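You operate a simulated robot arm through the tools that you are given. There is no shell and no other tool. Be economical: measure what you need, move in short steps, check, and stop when the job is done.

The job below is to be done with a simulated robot arm. You get a single attempt, and the scene is never put back.

TASK
Press out two biscuits of the kind on the recipe card.
Fine: open the yellow switch first, slide the white tray along between them, shut the switch last.

The check looks at the end state, three seconds after you hand in, the way a careful person would. Anything else that was tipped, shoved, dropped, spilled or broken makes it a failure.

THE ROBOT
A 6-joint arm with a two-finger parallel gripper, fixed in place. Base frame: the origin is at the foot of the arm, x ahead of it, y to its left, z up; the work surface is at about z = 0.92. Units: m, degrees, N and s.
With the tool pointing down near the work surface it reaches from about 0.36 to 0.76 m from the base axis. Its first joint turns from -66.0 to 66.0 degrees. Payload 2.45 kg.
The tool frame sits at the grasp point between the pads (the TCP): z along the fingers, y along the line on which they close. The tips reach 0.024 m beyond it. Largest opening 0.068 m; finger width 0.017, thickness 0.01; the body of the gripper, 0.04 by 0.07 m, starts 0.041 m behind the TCP.
Orientation is told as [roll, pitch, yaw] about the base's x, y, z axes, in that order, counted from this pose: with the fingers straight down and closing along the base's y, the tool's x points along the base's -x, its y along +y and its z along -z.

THE INTERFACE
- The arm moves only by the tool send_rows. Its argument "increments" is a list of rows, each an object of numbers (a shift or turn left out is 0, a gripper value left out holds the last): "ax", "ay", "az": the turn, a rotation vector about the tool's x, y, z in units of 45 degrees (1.0 is 45 degrees); "tx", "ty", "tz": the shift along the tool's x, y, z in units of 300 mm (1.0 is 300 mm); "jaw": the finger opening in m, from 0 to 0.068. In form: [{"ax": .., "ay": .., "az": .., "tx": .., "ty": .., "tz": .., "jaw": ..}, ...]. A call has 1 to 8 rows; each row is the pose to reach, as a shift and turn from the pose commanded when the call began, along the tool's axes at that moment. A call with a number of a shift or a turn outside -1 to 1 is refused whole. A row lasts 0.2 s, in which the tool goes at most 0.05 m and 8.6 degrees; a call with a longer step from one row to the next is refused whole, and so is a gripper value outside its range. Where a pose cannot be reached the arm comes as near as it can. A force on the tool above 60 N (or 10 N above the force at the start of the call, whichever is more), or a blocked arm, ends the call early, and 0.2 s more pass. The fingers move at their own pace (about 0.108 m/s each) and stop on an object; they squeeze with about 31 N. The grip force told is the motor's: it shows also when the fingers shut on nothing. Time passes only in rows, and 0.2 s behind the last, so rows that repeat a pose let the fingers close. It gives the time, the measured TCP pose, the force on the tool (base axes), the opening and the grip force at its end, in the units of the frame above (readings bear some noise).
- Cameras (640 x 400 px; columns grow to the right, rows downward): "scene" is fixed at [0.173, 0.4128, 1.4765]; the picture's right is [-0.72, -0.69, 0.00], its down [-0.31, 0.33, -0.89] and it looks along [0.62, -0.64, -0.45] (base axes); focal length 321 px, centre (320, 200). "wrist" rides on the gripper at [-0.032, 0, -0.039] in the tool frame; the picture's right is [0.00, -1.00, 0.00], its down [0.97, 0.00, -0.24] and it looks along [0.24, 0.00, 0.97] (tool axes); focal length 218 px, centre (320, 200).
- camera(camera): a new picture of that camera. No time passes.
- point_at(camera, pixels): for up to 12 pixels [column, row] of the newest picture of that camera ("zoom" is the newest enlarged one), the place [x, y, z] in the base frame of the surface seen there, good to about 0.002 m. No time passes.
- enlarge(camera, box): a new picture of the part [left, top, right, bottom] of that camera's present view, enlarged. No time passes.
- sign_off(): hands the job in; it is judged then, once.

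Work in short steps. Measure before you move; look again where a grasp or a placing could have gone wrong, and mend it. You have 80 turns and 38 pictures in all, those below and enlarged ones among them. Open the gripper and draw the arm clear of the work before you hand the job in, unless the task says otherwise; then end with one line.

The tools are called after ">>>" as name(argument=value, ...) on one line, values as JSON. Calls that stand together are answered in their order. send_rows: Moves the arm, as the interface text tells. Its arguments: {"type":"object","properties":{"increments":{"type":"array","items":{"type":"object","properties":{"ax":{"type":"number"},"ay":{"type":"number"},"az":{"type":"number"},"tx":{"type":"number"},"ty":{"type":"number"},"tz":{"type":"number"},"jaw":{"type":"number"}}}}},"required":["increments"]} The other tools are called the same way: camera (camera) takes a picture; point_at (camera, pixels) gives the place of the surface under pixels of a picture; enlarge (camera, box) takes an enlarged picture of a part of a camera's view; sign_off () hands the job in.

At the start:

```text
time_s: 0.0
ee_pos: [0.4962, 0.0836, 1.3559]
orientation: [0.0, 0.0, -0.1]
contact_force: [0.1, -0.4, 0.4]
width: 0.0681
finger_force: 0.1
```

scene: 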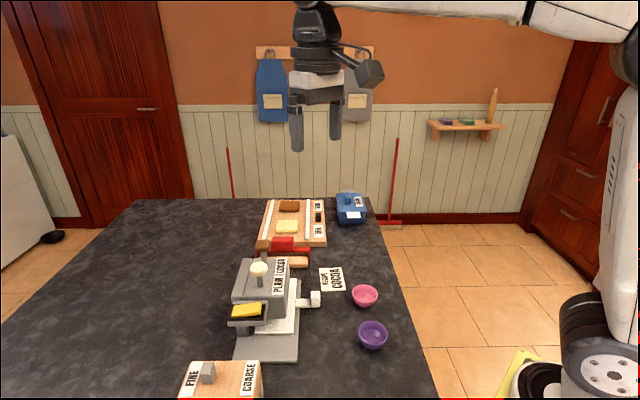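
wrist: 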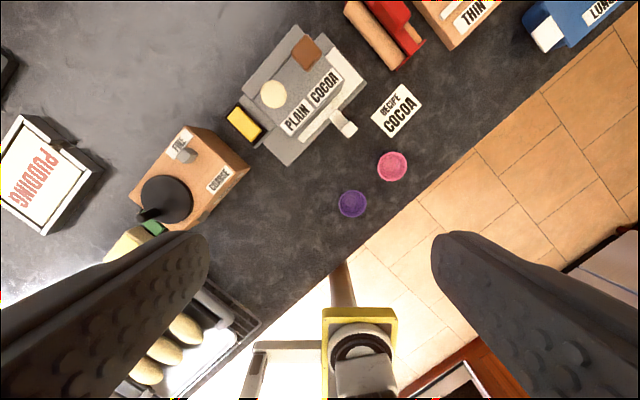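

The press with PLAIN/COCOA labels, a yellow switch and a white tray handle is in the middle; the card says COCOA. I enlarge both views of it.

>>> enlarge(camera="scene", box=[160, 190, 400, 400])

>>> enlarge(camera="wrist", box=[210, 10, 430, 220])

```text
1.90 times, centred on (280, 295) of scene
```

zoom: 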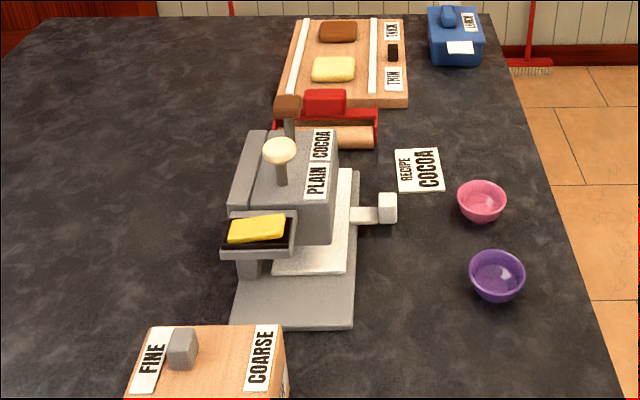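

```text
1.90 times, centred on (320, 115) of wrist
```

zoom: 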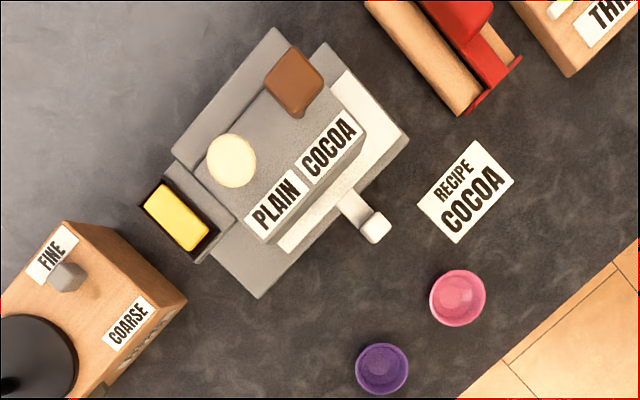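

Now I measure the press: plungers, switch, tray and handle in this zoomed wrist view.

>>> point_at(camera="zoom", pixels=[[232, 160], [292, 78], [300, 105], [160, 198], [195, 235], [176, 217], [375, 228], [350, 205], [300, 240], [350, 85], [258, 290], [400, 135]])

>>> enlarge(camera="scene", box=[220, 230, 330, 370])

```text
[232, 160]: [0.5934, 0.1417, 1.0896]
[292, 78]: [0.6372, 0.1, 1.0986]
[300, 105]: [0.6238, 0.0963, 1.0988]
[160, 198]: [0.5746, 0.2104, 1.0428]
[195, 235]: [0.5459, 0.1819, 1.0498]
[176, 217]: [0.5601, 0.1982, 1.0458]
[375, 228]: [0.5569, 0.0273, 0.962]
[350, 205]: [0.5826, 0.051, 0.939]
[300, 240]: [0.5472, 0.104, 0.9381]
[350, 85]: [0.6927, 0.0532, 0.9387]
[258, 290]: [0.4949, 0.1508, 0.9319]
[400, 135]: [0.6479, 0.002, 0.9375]
```

```text
2.86 times, centred on (275, 300) of scene
```

zoom: 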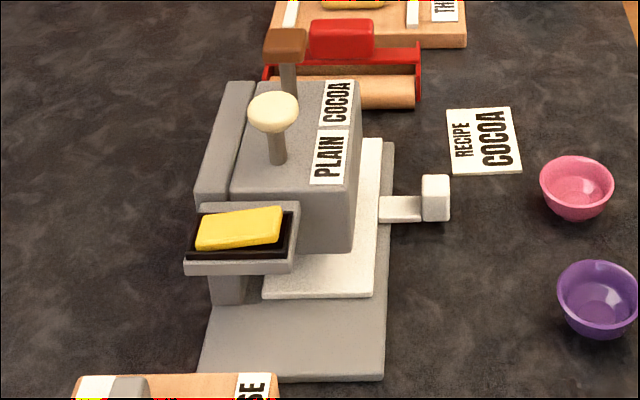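

The press's long axis runs along about (0.69,-0.72), and the yellow rocker is higher at its handle-side end (1.050 against 1.043). I turn the tool to line up with the press and move above it for a closer look.

>>> send_rows(increments=[{"az": -0.16, "tx": -0.04, "ty": 0.03, "tz": 0.05}, {"az": -0.32, "tx": -0.08, "ty": 0.06, "tz": 0.1}, {"az": -0.48, "tx": -0.12, "ty": 0.1, "tz": 0.15}, {"az": -0.64, "tx": -0.16, "ty": 0.13, "tz": 0.2}, {"az": -0.8, "tx": -0.2, "ty": 0.16, "tz": 0.25}, {"az": -0.96, "tx": -0.23, "ty": 0.19, "tz": 0.3}, {"az": -0.96, "tx": -0.23, "ty": 0.19, "tz": 0.3}])

>>> camera(camera="wrist")

```text
time_s: 1.6
ee_pos: [0.5644, 0.139, 1.2665]
orientation: [-0.1, 0.0, 43.3]
contact_force: [-0.1, -0.3, -0.7]
width: 0.0681
finger_force: 0.1
```

```text
32 pictures are left
```

wrist: 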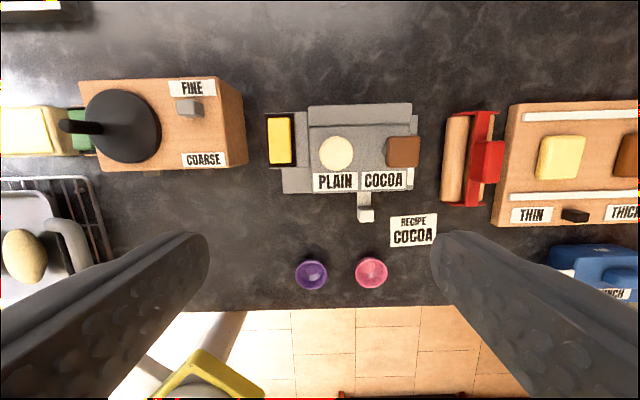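

The view is now aligned with the press (columns 265–420, rows 100–220). I enlarge it.

>>> enlarge(camera="wrist", box=[250, 85, 450, 225])

>>> enlarge(camera="scene", box=[220, 250, 330, 330])

```text
2.86 times, centred on (350, 155) of wrist
```

zoom: 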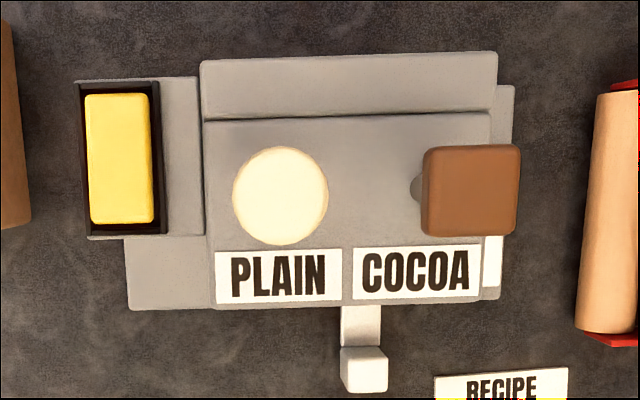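

```text
5.00 times, centred on (275, 290) of scene
```

zoom: 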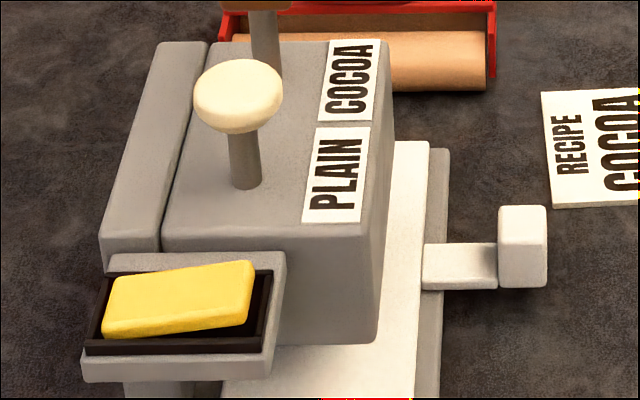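

The rocker is up at its handle-side end, so I will press that end. I measure it, both plunger heads and the handle block.

>>> point_at(camera="zoom", pixels=[[240, 285], [225, 295], [115, 310], [180, 300], [238, 90], [522, 225], [545, 215], [500, 215], [470, 262], [425, 370]])

>>> point_at(camera="wrist", pixels=[[403, 151], [389, 138], [417, 138], [390, 163], [417, 164], [336, 153], [279, 123], [279, 140], [279, 158], [366, 215], [359, 211], [373, 218]])

```text
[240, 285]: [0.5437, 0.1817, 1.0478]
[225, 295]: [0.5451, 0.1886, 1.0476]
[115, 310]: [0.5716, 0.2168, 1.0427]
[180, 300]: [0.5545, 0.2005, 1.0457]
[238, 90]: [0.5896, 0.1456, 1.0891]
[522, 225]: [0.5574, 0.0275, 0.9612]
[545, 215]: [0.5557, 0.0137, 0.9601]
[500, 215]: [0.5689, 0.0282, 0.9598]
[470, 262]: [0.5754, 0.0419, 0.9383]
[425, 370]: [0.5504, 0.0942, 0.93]
```

```text
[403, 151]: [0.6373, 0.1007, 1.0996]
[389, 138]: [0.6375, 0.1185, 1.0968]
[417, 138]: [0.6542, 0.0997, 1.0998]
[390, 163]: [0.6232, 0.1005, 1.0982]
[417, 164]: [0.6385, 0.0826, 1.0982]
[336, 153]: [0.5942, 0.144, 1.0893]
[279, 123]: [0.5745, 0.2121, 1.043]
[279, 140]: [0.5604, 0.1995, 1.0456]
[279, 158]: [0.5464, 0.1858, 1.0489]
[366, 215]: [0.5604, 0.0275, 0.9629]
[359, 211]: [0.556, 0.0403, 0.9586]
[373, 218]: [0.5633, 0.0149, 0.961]
```

Closed fingers go above the rocker's raised end at (0.547, 0.187), stopping about 18 mm above it.

>>> send_rows(increments=[{"tx": -0.034, "ty": 0.078, "tz": 0.1, "jaw": 0}, {"tx": -0.068, "ty": 0.156, "tz": 0.22, "jaw": 0}, {"tx": -0.068, "ty": 0.156, "tz": 0.36, "jaw": 0}, {"tx": -0.068, "ty": 0.156, "tz": 0.48, "jaw": 0}, {"tx": -0.068, "ty": 0.156, "tz": 0.588, "jaw": 0}, {"tx": -0.068, "ty": 0.156, "tz": 0.588, "jaw": 0}])

>>> enlarge(camera="scene", box=[180, 210, 340, 330])

```text
time_s: 3.0
ee_pos: [0.5516, 0.1871, 1.0886]
orientation: [-0.1, -0.2, 43.1]
contact_force: [0.4, 0.4, -0.3]
width: 0.0001
finger_force: 23.8
```

```text
3.33 times, centred on (260, 270) of scene
```

zoom: 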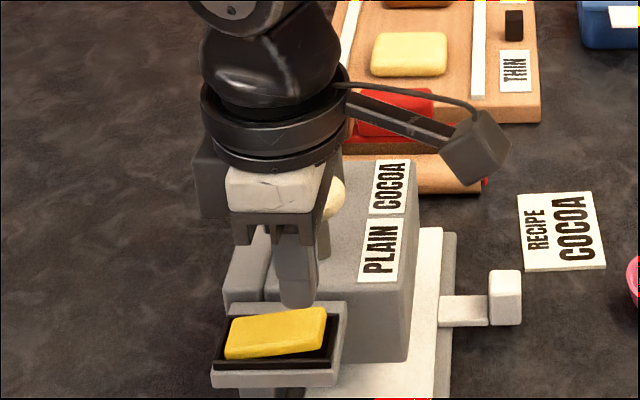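

The tip sits over the rocker, 4 mm too far in x. I correct this and press down in small steps.

>>> send_rows(increments=[{"tx": 0.015, "ty": 0.011, "tz": 0.02, "jaw": 0}, {"tx": 0.015, "ty": 0.011, "tz": 0.045, "jaw": 0}, {"tx": 0.015, "ty": 0.011, "tz": 0.06, "jaw": 0}, {"tx": 0.015, "ty": 0.011, "tz": 0.072, "jaw": 0}, {"tx": 0.015, "ty": 0.011, "tz": 0.083, "jaw": 0}])

>>> enlarge(camera="scene", box=[180, 210, 340, 330])

```text
time_s: 4.2
ee_pos: [0.5426, 0.1873, 1.0676]
orientation: [-0.3, -0.1, 43.2]
contact_force: [-8.7, -2.6, 19.8]
width: 0.0
finger_force: 23.5
```

```text
3.33 times, centred on (260, 270) of scene
```

zoom: 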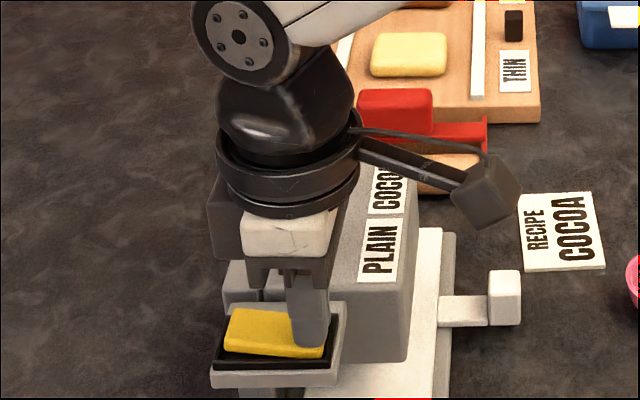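

The rocker's near end is now down, with 20 N on it. I raise the tool and check the switch stays over.

>>> send_rows(increments=[{"tz": -0.04, "jaw": 0}, {"tz": -0.12, "jaw": 0}, {"tz": -0.26, "jaw": 0}, {"tz": -0.4, "jaw": 0}, {"tz": -0.4, "ty": -0.1, "jaw": 0}, {"tz": -0.4, "ty": -0.2, "jaw": 0}, {"tz": -0.4, "ty": -0.2, "jaw": 0}])

>>> enlarge(camera="scene", box=[180, 210, 340, 330])

>>> camera(camera="wrist")

```text
time_s: 5.8
ee_pos: [0.5848, 0.142, 1.1864]
orientation: [-0.1, -0.1, 43.1]
contact_force: [-0.4, -0.4, -0.5]
width: 0.0
finger_force: 23.1
```

```text
3.33 times, centred on (260, 270) of scene
```

zoom: 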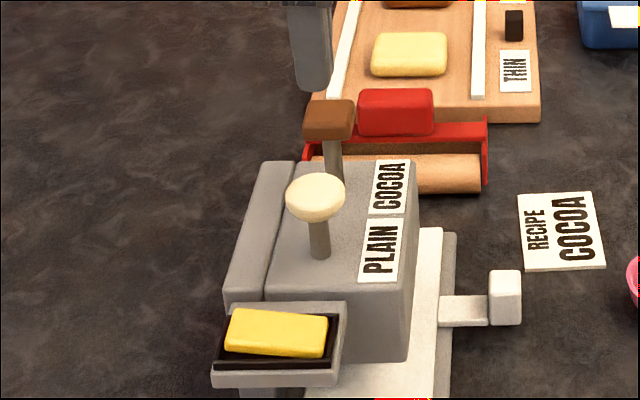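

```text
26 pictures are left
```

wrist: 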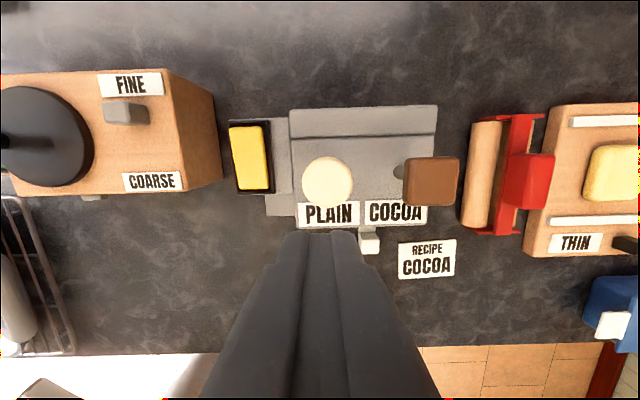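

The switch has latched over. Next I go above the cocoa head at (0.638, 0.100), 10 mm over it.

>>> send_rows(increments=[{"tx": -0.016, "ty": -0.112, "tz": 0, "jaw": 0}, {"tx": -0.033, "ty": -0.224, "tz": 0, "jaw": 0}, {"tx": -0.033, "ty": -0.224, "tz": 0.09, "jaw": 0}, {"tx": -0.033, "ty": -0.224, "tz": 0.17, "jaw": 0}, {"tx": -0.033, "ty": -0.224, "tz": 0.17, "jaw": 0}, {"tx": -0.033, "ty": -0.224, "tz": 0.17, "jaw": 0}])

>>> enlarge(camera="scene", box=[200, 180, 360, 300])

```text
time_s: 7.2
ee_pos: [0.6361, 0.0997, 1.1337]
orientation: [0.0, -0.1, 43.1]
contact_force: [-0.5, 0.7, -0.4]
width: 0.0
finger_force: 24.0
```

```text
3.33 times, centred on (280, 240) of scene
```

zoom: 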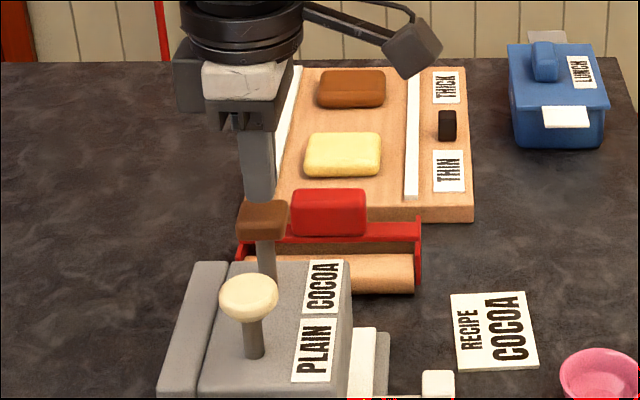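

The tip is centred over the cocoa head. I press in 6 mm rows and watch the force.

>>> send_rows(increments=[{"tz": 0.03, "jaw": 0}, {"tz": 0.045, "jaw": 0}, {"tz": 0.06, "jaw": 0}, {"tz": 0.075, "jaw": 0}, {"tz": 0.09, "jaw": 0}])

```text
time_s: 8.4
ee_pos: [0.6378, 0.1009, 1.1085]
orientation: [-0.1, -0.1, 43.1]
contact_force: [-0.6, -1.3, 3.0]
width: 0.0001
finger_force: 23.2
```

It has gone 15 mm down with only 3 N; I go on in steps.

>>> send_rows(increments=[{"tz": 0.015, "jaw": 0}, {"tz": 0.03, "jaw": 0}, {"tz": 0.045, "jaw": 0}, {"tz": 0.045, "jaw": 0}])

>>> enlarge(camera="scene", box=[200, 200, 360, 320])

```text
time_s: 9.4
ee_pos: [0.6377, 0.1021, 1.0977]
orientation: [-0.4, -0.5, 43.1]
contact_force: [-5.0, -1.1, 34.9]
width: 0.0
finger_force: 23.5
```

```text
3.33 times, centred on (280, 260) of scene
```

zoom: 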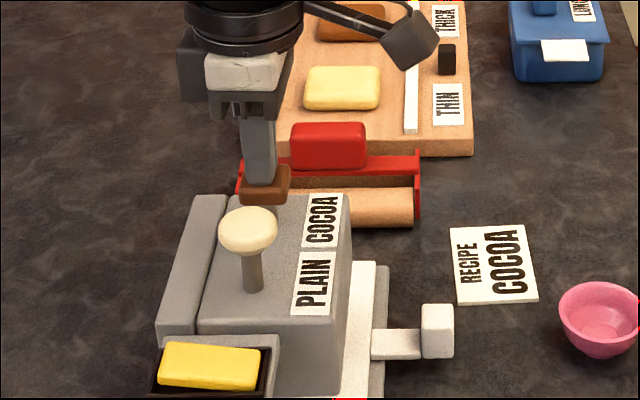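

The plunger has bottomed out (25 mm down, 35 N). I release it straight up and look at the tray.

>>> send_rows(increments=[{"tz": -0.06, "jaw": 0}, {"tz": -0.16, "jaw": 0}, {"tz": -0.3, "jaw": 0}, {"tz": -0.3, "jaw": 0}])

>>> enlarge(camera="scene", box=[200, 230, 360, 370])

>>> camera(camera="wrist")

```text
time_s: 10.4
ee_pos: [0.6361, 0.1022, 1.1842]
orientation: [-0.1, 0.1, 43.0]
contact_force: [-0.2, 0.1, 0.3]
width: 0.0
finger_force: 23.6
```

```text
2.86 times, centred on (280, 300) of scene
```

zoom: 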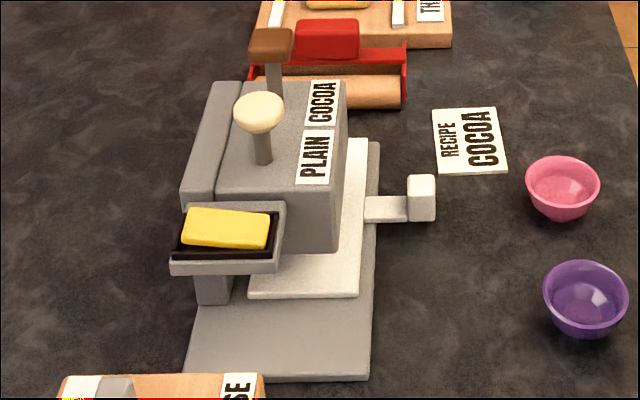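

```text
22 pictures are left
```

wrist: 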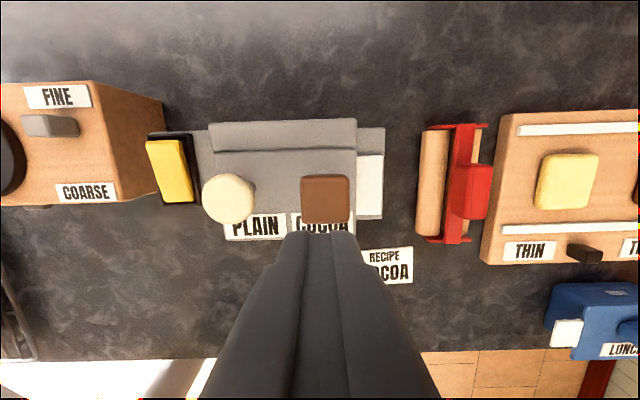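

The plunger sprang back. The tray is flush with the base's far end, and the base is bare at the near end (zoom rows 297–380), so the tray should slide that way; I measure the room and the handle.

>>> point_at(camera="zoom", pixels=[[355, 290], [368, 372], [345, 145], [375, 148], [422, 181], [410, 181], [434, 181], [422, 208], [385, 205], [370, 215], [366, 205], [300, 290]])

```text
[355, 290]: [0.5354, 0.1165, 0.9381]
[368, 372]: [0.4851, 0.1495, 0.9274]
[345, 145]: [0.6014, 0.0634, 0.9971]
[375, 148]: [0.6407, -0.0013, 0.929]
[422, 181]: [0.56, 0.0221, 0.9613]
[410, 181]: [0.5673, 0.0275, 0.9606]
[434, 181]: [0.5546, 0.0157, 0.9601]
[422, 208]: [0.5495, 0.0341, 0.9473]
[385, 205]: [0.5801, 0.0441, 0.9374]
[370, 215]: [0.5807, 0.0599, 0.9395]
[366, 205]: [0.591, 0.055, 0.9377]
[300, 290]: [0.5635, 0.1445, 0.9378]
```

There are 58 mm of room. I move out over the handle block at (0.559, 0.025), open the fingers to 50 mm, and lean the gripper 13° away from the press for clearance.

>>> send_rows(increments=[{"tx": 0.12, "ty": -0.003, "jaw": 0}, {"tx": 0.24, "ty": -0.006, "ay": -0.1, "jaw": 0.05}, {"tx": 0.367, "ty": -0.011, "ay": -0.2, "jaw": 0.05}, {"tx": 0.367, "ty": -0.011, "ay": -0.3, "tz": 0.1, "jaw": 0.05}, {"tx": 0.367, "ty": -0.011, "ay": -0.3, "tz": 0.24, "jaw": 0.05}, {"tx": 0.367, "ty": -0.011, "ay": -0.3, "tz": 0.4, "jaw": 0.05}, {"tx": 0.367, "ty": -0.011, "ay": -0.3, "tz": 0.55, "jaw": 0.05}, {"tx": 0.367, "ty": -0.011, "ay": -0.3, "tz": 0.55, "jaw": 0.05}])

>>> enlarge(camera="scene", box=[220, 220, 380, 340])

>>> camera(camera="wrist")

```text
time_s: 12.2
ee_pos: [0.5602, 0.022, 1.0192]
orientation: [-0.2, -13.6, 43.1]
contact_force: [0.1, 0.4, -1.0]
width: 0.05
finger_force: 0.2
```

```text
3.33 times, centred on (300, 280) of scene
```

zoom: 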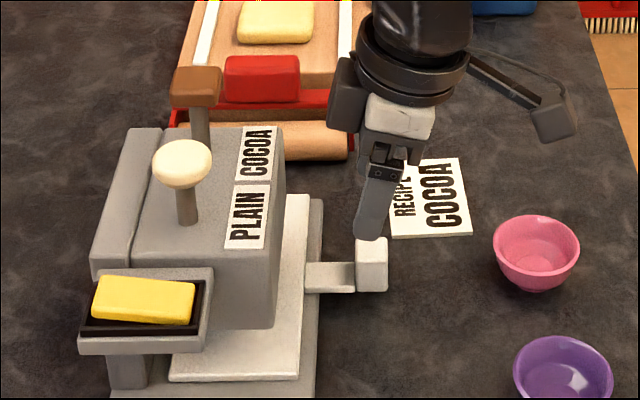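

```text
20 pictures are left
```

wrist: 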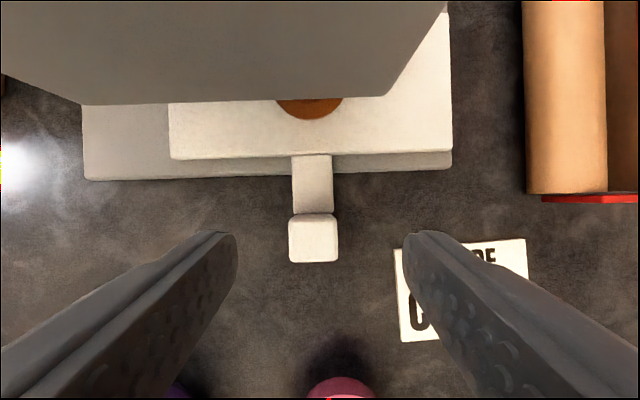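

A brown biscuit lies on the tray (columns 277–343, row 105). I measure it along with the handle block.

>>> point_at(camera="wrist", pixels=[[281, 105], [310, 112], [339, 105], [313, 225], [291, 225], [335, 225], [313, 258], [172, 155], [448, 148], [85, 175]])

```text
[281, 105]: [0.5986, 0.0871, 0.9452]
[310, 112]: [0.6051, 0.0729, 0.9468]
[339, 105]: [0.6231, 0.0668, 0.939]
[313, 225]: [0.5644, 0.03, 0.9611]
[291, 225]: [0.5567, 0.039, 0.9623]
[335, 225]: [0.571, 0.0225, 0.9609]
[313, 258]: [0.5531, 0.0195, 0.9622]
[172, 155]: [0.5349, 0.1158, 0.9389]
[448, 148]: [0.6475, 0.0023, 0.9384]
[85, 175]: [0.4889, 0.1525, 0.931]
```

The biscuit is about 35 mm across, so a 48 mm slide suits. I go straight down around the block and close on it.

>>> send_rows(increments=[{"tx": 0.015, "tz": 0.06, "jaw": 0.05}, {"tx": 0.03, "tz": 0.12, "jaw": 0.05}, {"tx": 0.042, "tz": 0.172, "jaw": 0.05}, {"tx": 0.042, "tz": 0.172, "jaw": 0.05}, {"tx": 0.042, "tz": 0.172, "jaw": 0.0}, {"tx": 0.042, "tz": 0.172, "jaw": 0.0}])

>>> enlarge(camera="scene", box=[220, 220, 380, 340])

```text
time_s: 13.6
ee_pos: [0.5582, 0.0241, 0.9659]
orientation: [0.1, -13.4, 43.3]
contact_force: [-10.5, 15.5, 2.8]
width: 0.0237
finger_force: 39.7
```

```text
3.33 times, centred on (300, 280) of scene
```

zoom: 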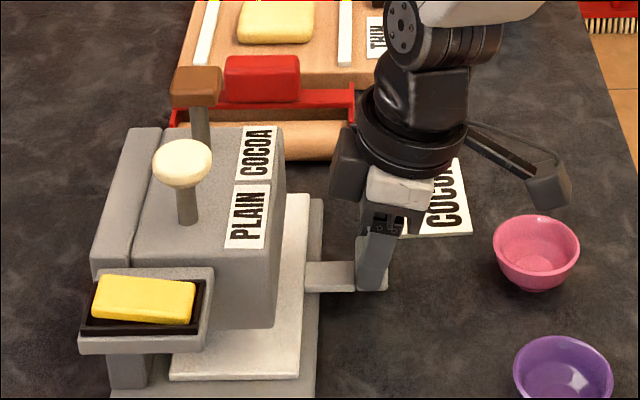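

The block is gripped (24 mm). I slide the tray 48 mm toward the near end in small rows.

>>> send_rows(increments=[{"ty": 0.03}, {"ty": 0.06}, {"ty": 0.09}, {"ty": 0.12}, {"ty": 0.145}, {"ty": 0.165}, {"ty": 0.165}])

>>> enlarge(camera="scene", box=[200, 230, 380, 370])

```text
time_s: 15.2
ee_pos: [0.5244, 0.0587, 0.9665]
orientation: [-0.1, -13.4, 43.2]
contact_force: [-18.3, -18.3, 14.4]
width: 0.0242
finger_force: 40.7
```

```text
2.86 times, centred on (290, 300) of scene
```

zoom: 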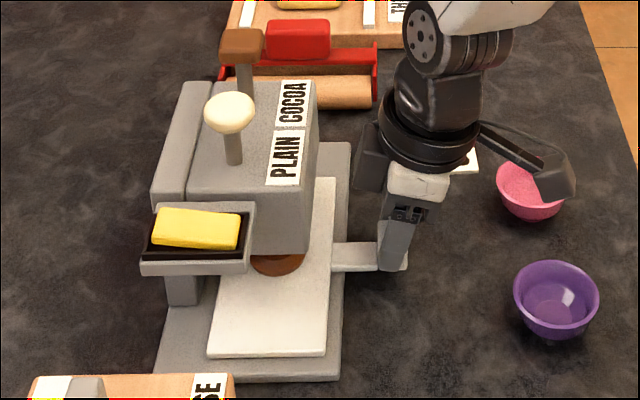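

The tray slid 48 mm and the first biscuit peeks out under the head. I release the block, lift straight up and look.

>>> send_rows(increments=[{"jaw": 0.05}, {"jaw": 0.05}, {"jaw": 0.05, "tx": -0.02, "tz": -0.08}, {"jaw": 0.05, "tx": -0.05, "tz": -0.2}, {"jaw": 0.05, "tx": -0.08, "tz": -0.34}])

>>> camera(camera="wrist")

```text
time_s: 16.4
ee_pos: [0.5242, 0.0595, 1.0697]
orientation: [-0.1, -13.5, 43.1]
contact_force: [-0.5, 0.6, 0.0]
width: 0.05
finger_force: 0.1
```

```text
17 pictures are left
```

wrist: 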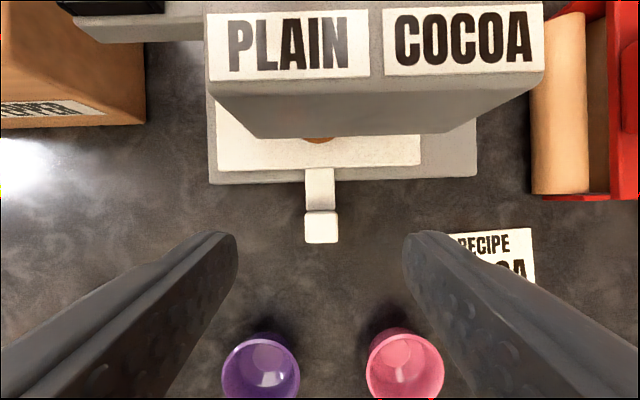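

The tray stands where wanted and the handle is clear. I straighten the tool, close the fingers and return above the cocoa head.

>>> send_rows(increments=[{"tx": -0.039, "tz": -0.162, "jaw": 0.05}, {"tx": -0.071, "tz": -0.292, "ay": 0.1, "jaw": 0}, {"tx": -0.191, "ty": -0.054, "tz": -0.263, "ay": 0.2, "jaw": 0}, {"tx": -0.31, "ty": -0.108, "tz": -0.234, "ay": 0.3, "jaw": 0}, {"tx": -0.429, "ty": -0.162, "tz": -0.205, "ay": 0.3, "jaw": 0}, {"tx": -0.409, "ty": -0.162, "tz": -0.121, "ay": 0.3, "jaw": 0}, {"tx": -0.409, "ty": -0.162, "tz": -0.121, "ay": 0.3, "jaw": 0}])

>>> enlarge(camera="scene", box=[200, 180, 360, 300])

```text
time_s: 18.0
ee_pos: [0.6393, 0.1004, 1.1359]
orientation: [-0.1, 0.0, 43.1]
contact_force: [0.4, -1.3, -0.1]
width: 0.0001
finger_force: 23.5
```

```text
3.33 times, centred on (280, 240) of scene
```

zoom: 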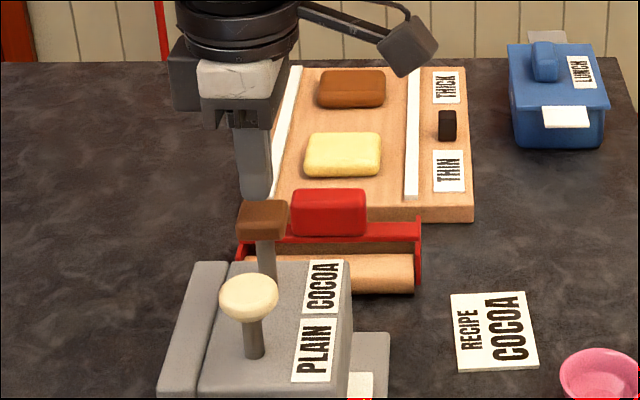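

Over the cocoa head again; I press down to the same depth as before.

>>> send_rows(increments=[{"tz": 0.03, "jaw": 0}, {"tz": 0.05, "jaw": 0}, {"tz": 0.07, "jaw": 0}, {"tz": 0.09, "jaw": 0}, {"tz": 0.11, "jaw": 0}, {"tz": 0.127, "jaw": 0}, {"tz": 0.14, "jaw": 0}, {"tz": 0.14, "jaw": 0}])

```text
time_s: 19.8
ee_pos: [0.6395, 0.0994, 1.0979]
orientation: [-0.4, -0.5, 43.1]
contact_force: [-13.7, -2.3, 42.9]
width: 0.0001
finger_force: 23.4
```

It bottomed out again (1.098, 43 N). I release straight up and look.

>>> send_rows(increments=[{"tz": -0.06, "jaw": 0}, {"tz": -0.16, "jaw": 0}, {"tz": -0.29, "jaw": 0}, {"tz": -0.29, "jaw": 0}])

>>> enlarge(camera="scene", box=[200, 230, 360, 370])

```text
time_s: 20.8
ee_pos: [0.6407, 0.0984, 1.1804]
orientation: [-0.2, 0.1, 43.1]
contact_force: [0.6, -0.4, -0.3]
width: 0.0
finger_force: 23.5
```

```text
2.86 times, centred on (280, 300) of scene
```

zoom: 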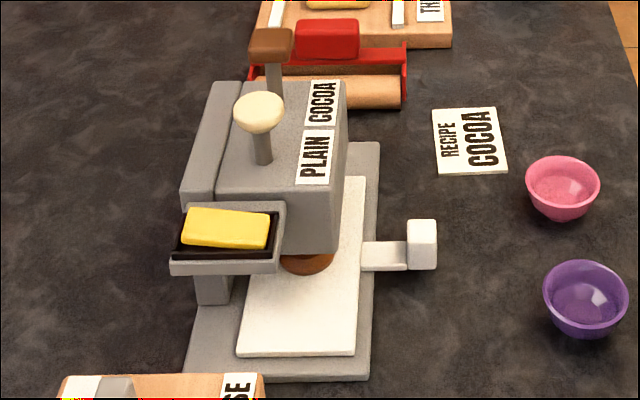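

Before shutting the switch I want to see the second biscuit, so I go back to the viewing pose in front of the press.

>>> send_rows(increments=[{"tx": 0.12, "ty": -0.003, "jaw": 0}, {"tx": 0.24, "ty": -0.006, "ay": -0.1, "jaw": 0.05}, {"tx": 0.367, "ty": -0.011, "ay": -0.2, "jaw": 0.05}, {"tx": 0.38, "ty": -0.011, "ay": -0.3, "tz": 0.1, "jaw": 0.05}, {"tx": 0.38, "ty": -0.011, "ay": -0.45, "tz": 0.24, "jaw": 0.05}, {"tx": 0.38, "ty": -0.011, "ay": -0.6, "tz": 0.38, "jaw": 0.05}, {"tx": 0.38, "ty": -0.011, "ay": -0.6, "tz": 0.5, "jaw": 0.05}, {"tx": 0.38, "ty": -0.011, "ay": -0.6, "tz": 0.5, "jaw": 0.05}])

>>> camera(camera="wrist")

```text
time_s: 22.6
ee_pos: [0.5587, 0.0186, 1.0291]
orientation: [-0.2, -27.1, 43.2]
contact_force: [0.4, -0.1, 0.4]
width: 0.0501
finger_force: 0.0
```

```text
14 pictures are left
```

wrist: 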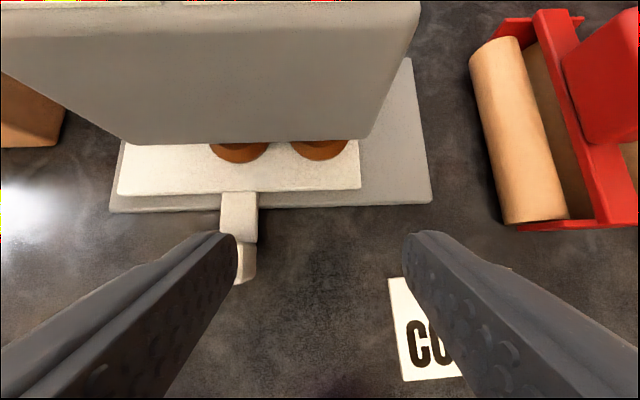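

Two separate brown biscuits lie on the tray (columns 240 and 318, row 150). I rise and straighten the tool.

>>> send_rows(increments=[{"tx": -0.04, "tz": -0.079, "jaw": 0.05}, {"tx": -0.08, "tz": -0.158, "ay": 0.1, "jaw": 0}, {"tx": -0.12, "tz": -0.237, "ay": 0.2, "jaw": 0}, {"tx": -0.16, "tz": -0.316, "ay": 0.3, "jaw": 0}, {"tx": -0.2, "tz": -0.395, "ay": 0.45, "jaw": 0}, {"tx": -0.243, "tz": -0.475, "ay": 0.6, "jaw": 0}, {"tx": -0.243, "tz": -0.475, "ay": 0.6, "jaw": 0}])

```text
time_s: 24.2
ee_pos: [0.5559, 0.0176, 1.1912]
orientation: [-0.1, 0.0, 43.0]
contact_force: [0.5, 0.5, -0.1]
width: 0.0
finger_force: 23.9
```

Next I travel at height 1.19 to above the rocker's now-raised far end at (0.573, 0.2115), then lower to just above it.

>>> send_rows(increments=[{"tx": -0.097, "ty": 0.086, "jaw": 0}, {"tx": -0.194, "ty": 0.173, "jaw": 0}, {"tx": -0.291, "ty": 0.259, "jaw": 0}, {"tx": -0.388, "ty": 0.346, "jaw": 0}, {"tx": -0.485, "ty": 0.432, "jaw": 0}, {"tx": -0.485, "ty": 0.432, "tz": 0.15, "jaw": 0}, {"tx": -0.485, "ty": 0.432, "tz": 0.31, "jaw": 0}, {"tx": -0.485, "ty": 0.432, "tz": 0.31, "jaw": 0}])

>>> enlarge(camera="scene", box=[180, 210, 340, 330])

```text
time_s: 26.0
ee_pos: [0.5754, 0.2138, 1.095]
orientation: [0.0, -0.1, 43.1]
contact_force: [0.5, 0.9, 0.5]
width: 0.0
finger_force: 22.8
```

```text
3.33 times, centred on (260, 270) of scene
```

zoom: 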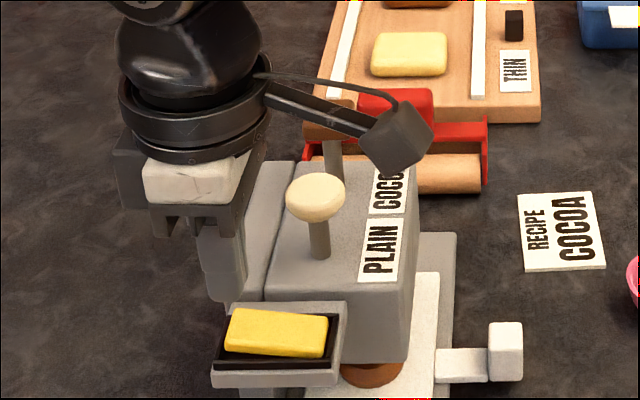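

The tip is slightly too near the rocker's end; I shift 4 mm inward and press down in small steps.

>>> send_rows(increments=[{"tx": 0.014, "tz": 0.02, "jaw": 0}, {"tx": 0.014, "tz": 0.045, "jaw": 0}, {"tx": 0.014, "tz": 0.065, "jaw": 0}, {"tx": 0.014, "tz": 0.08, "jaw": 0}, {"tx": 0.014, "tz": 0.092, "jaw": 0}, {"tx": 0.014, "tz": 0.103, "jaw": 0}])

>>> enlarge(camera="scene", box=[180, 210, 340, 330])

```text
time_s: 27.4
ee_pos: [0.5734, 0.2089, 1.0672]
orientation: [-0.1, -0.3, 43.1]
contact_force: [-4.2, 0.0, 13.9]
width: 0.0
finger_force: 23.8
```

```text
3.33 times, centred on (260, 270) of scene
```

zoom: 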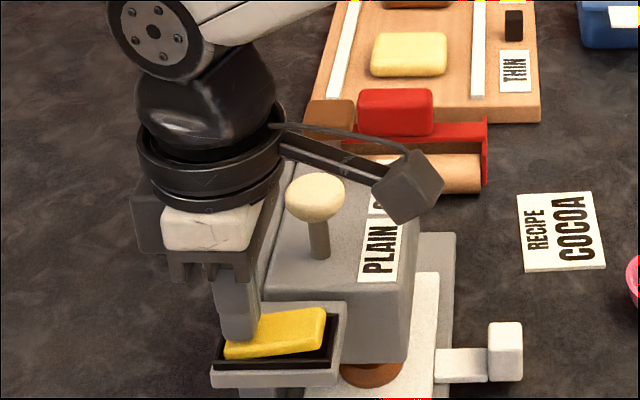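

The rocker has tipped back to its starting side. I lift straight up, open the fingers and check the final state.

>>> send_rows(increments=[{"tz": -0.05, "jaw": 0}, {"tz": -0.15, "jaw": 0}, {"tz": -0.3, "jaw": 0}, {"tz": -0.45, "jaw": 0}, {"tz": -0.6, "jaw": 0.03}, {"tz": -0.7, "jaw": 0.068}, {"tz": -0.7, "jaw": 0.068}, {"tz": -0.7, "jaw": 0.068}])

>>> camera(camera="scene")

>>> enlarge(camera="scene", box=[180, 230, 380, 370])

```text
time_s: 29.2
ee_pos: [0.5727, 0.2104, 1.2777]
orientation: [-0.1, 0.0, 43.1]
contact_force: [0.2, -0.4, -0.1]
width: 0.0679
finger_force: 0.0
```

```text
11 pictures are left
```

scene: 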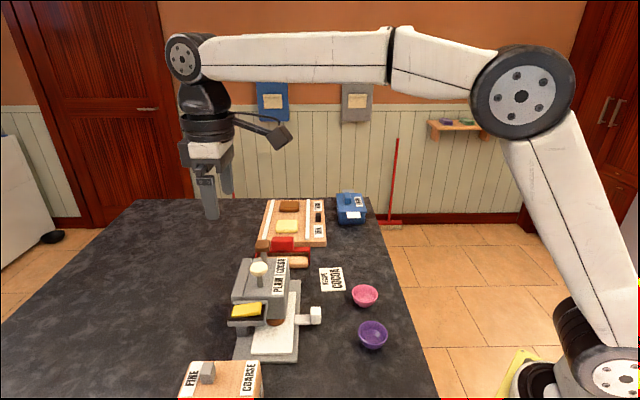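

```text
2.86 times, centred on (280, 300) of scene
```

zoom: 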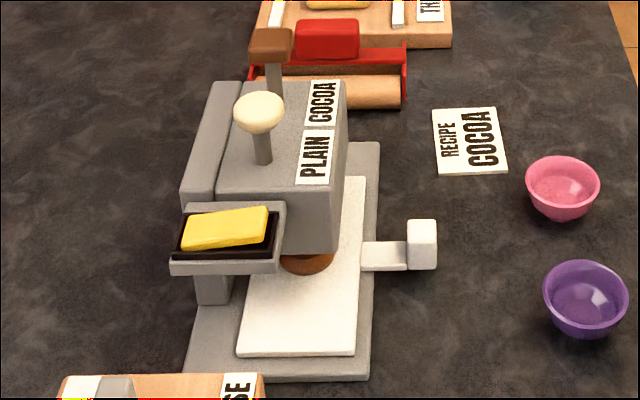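

The switch is back as it started, two cocoa biscuits are on the tray, nothing else has moved and the arm is clear, so I hand in.

>>> sign_off()

```text
The job is handed in.
```

I pressed two cocoa biscuits, the kind on the recipe card: opened the yellow switch first, slid the white tray about 48 mm between the two presses, and shut the switch last.
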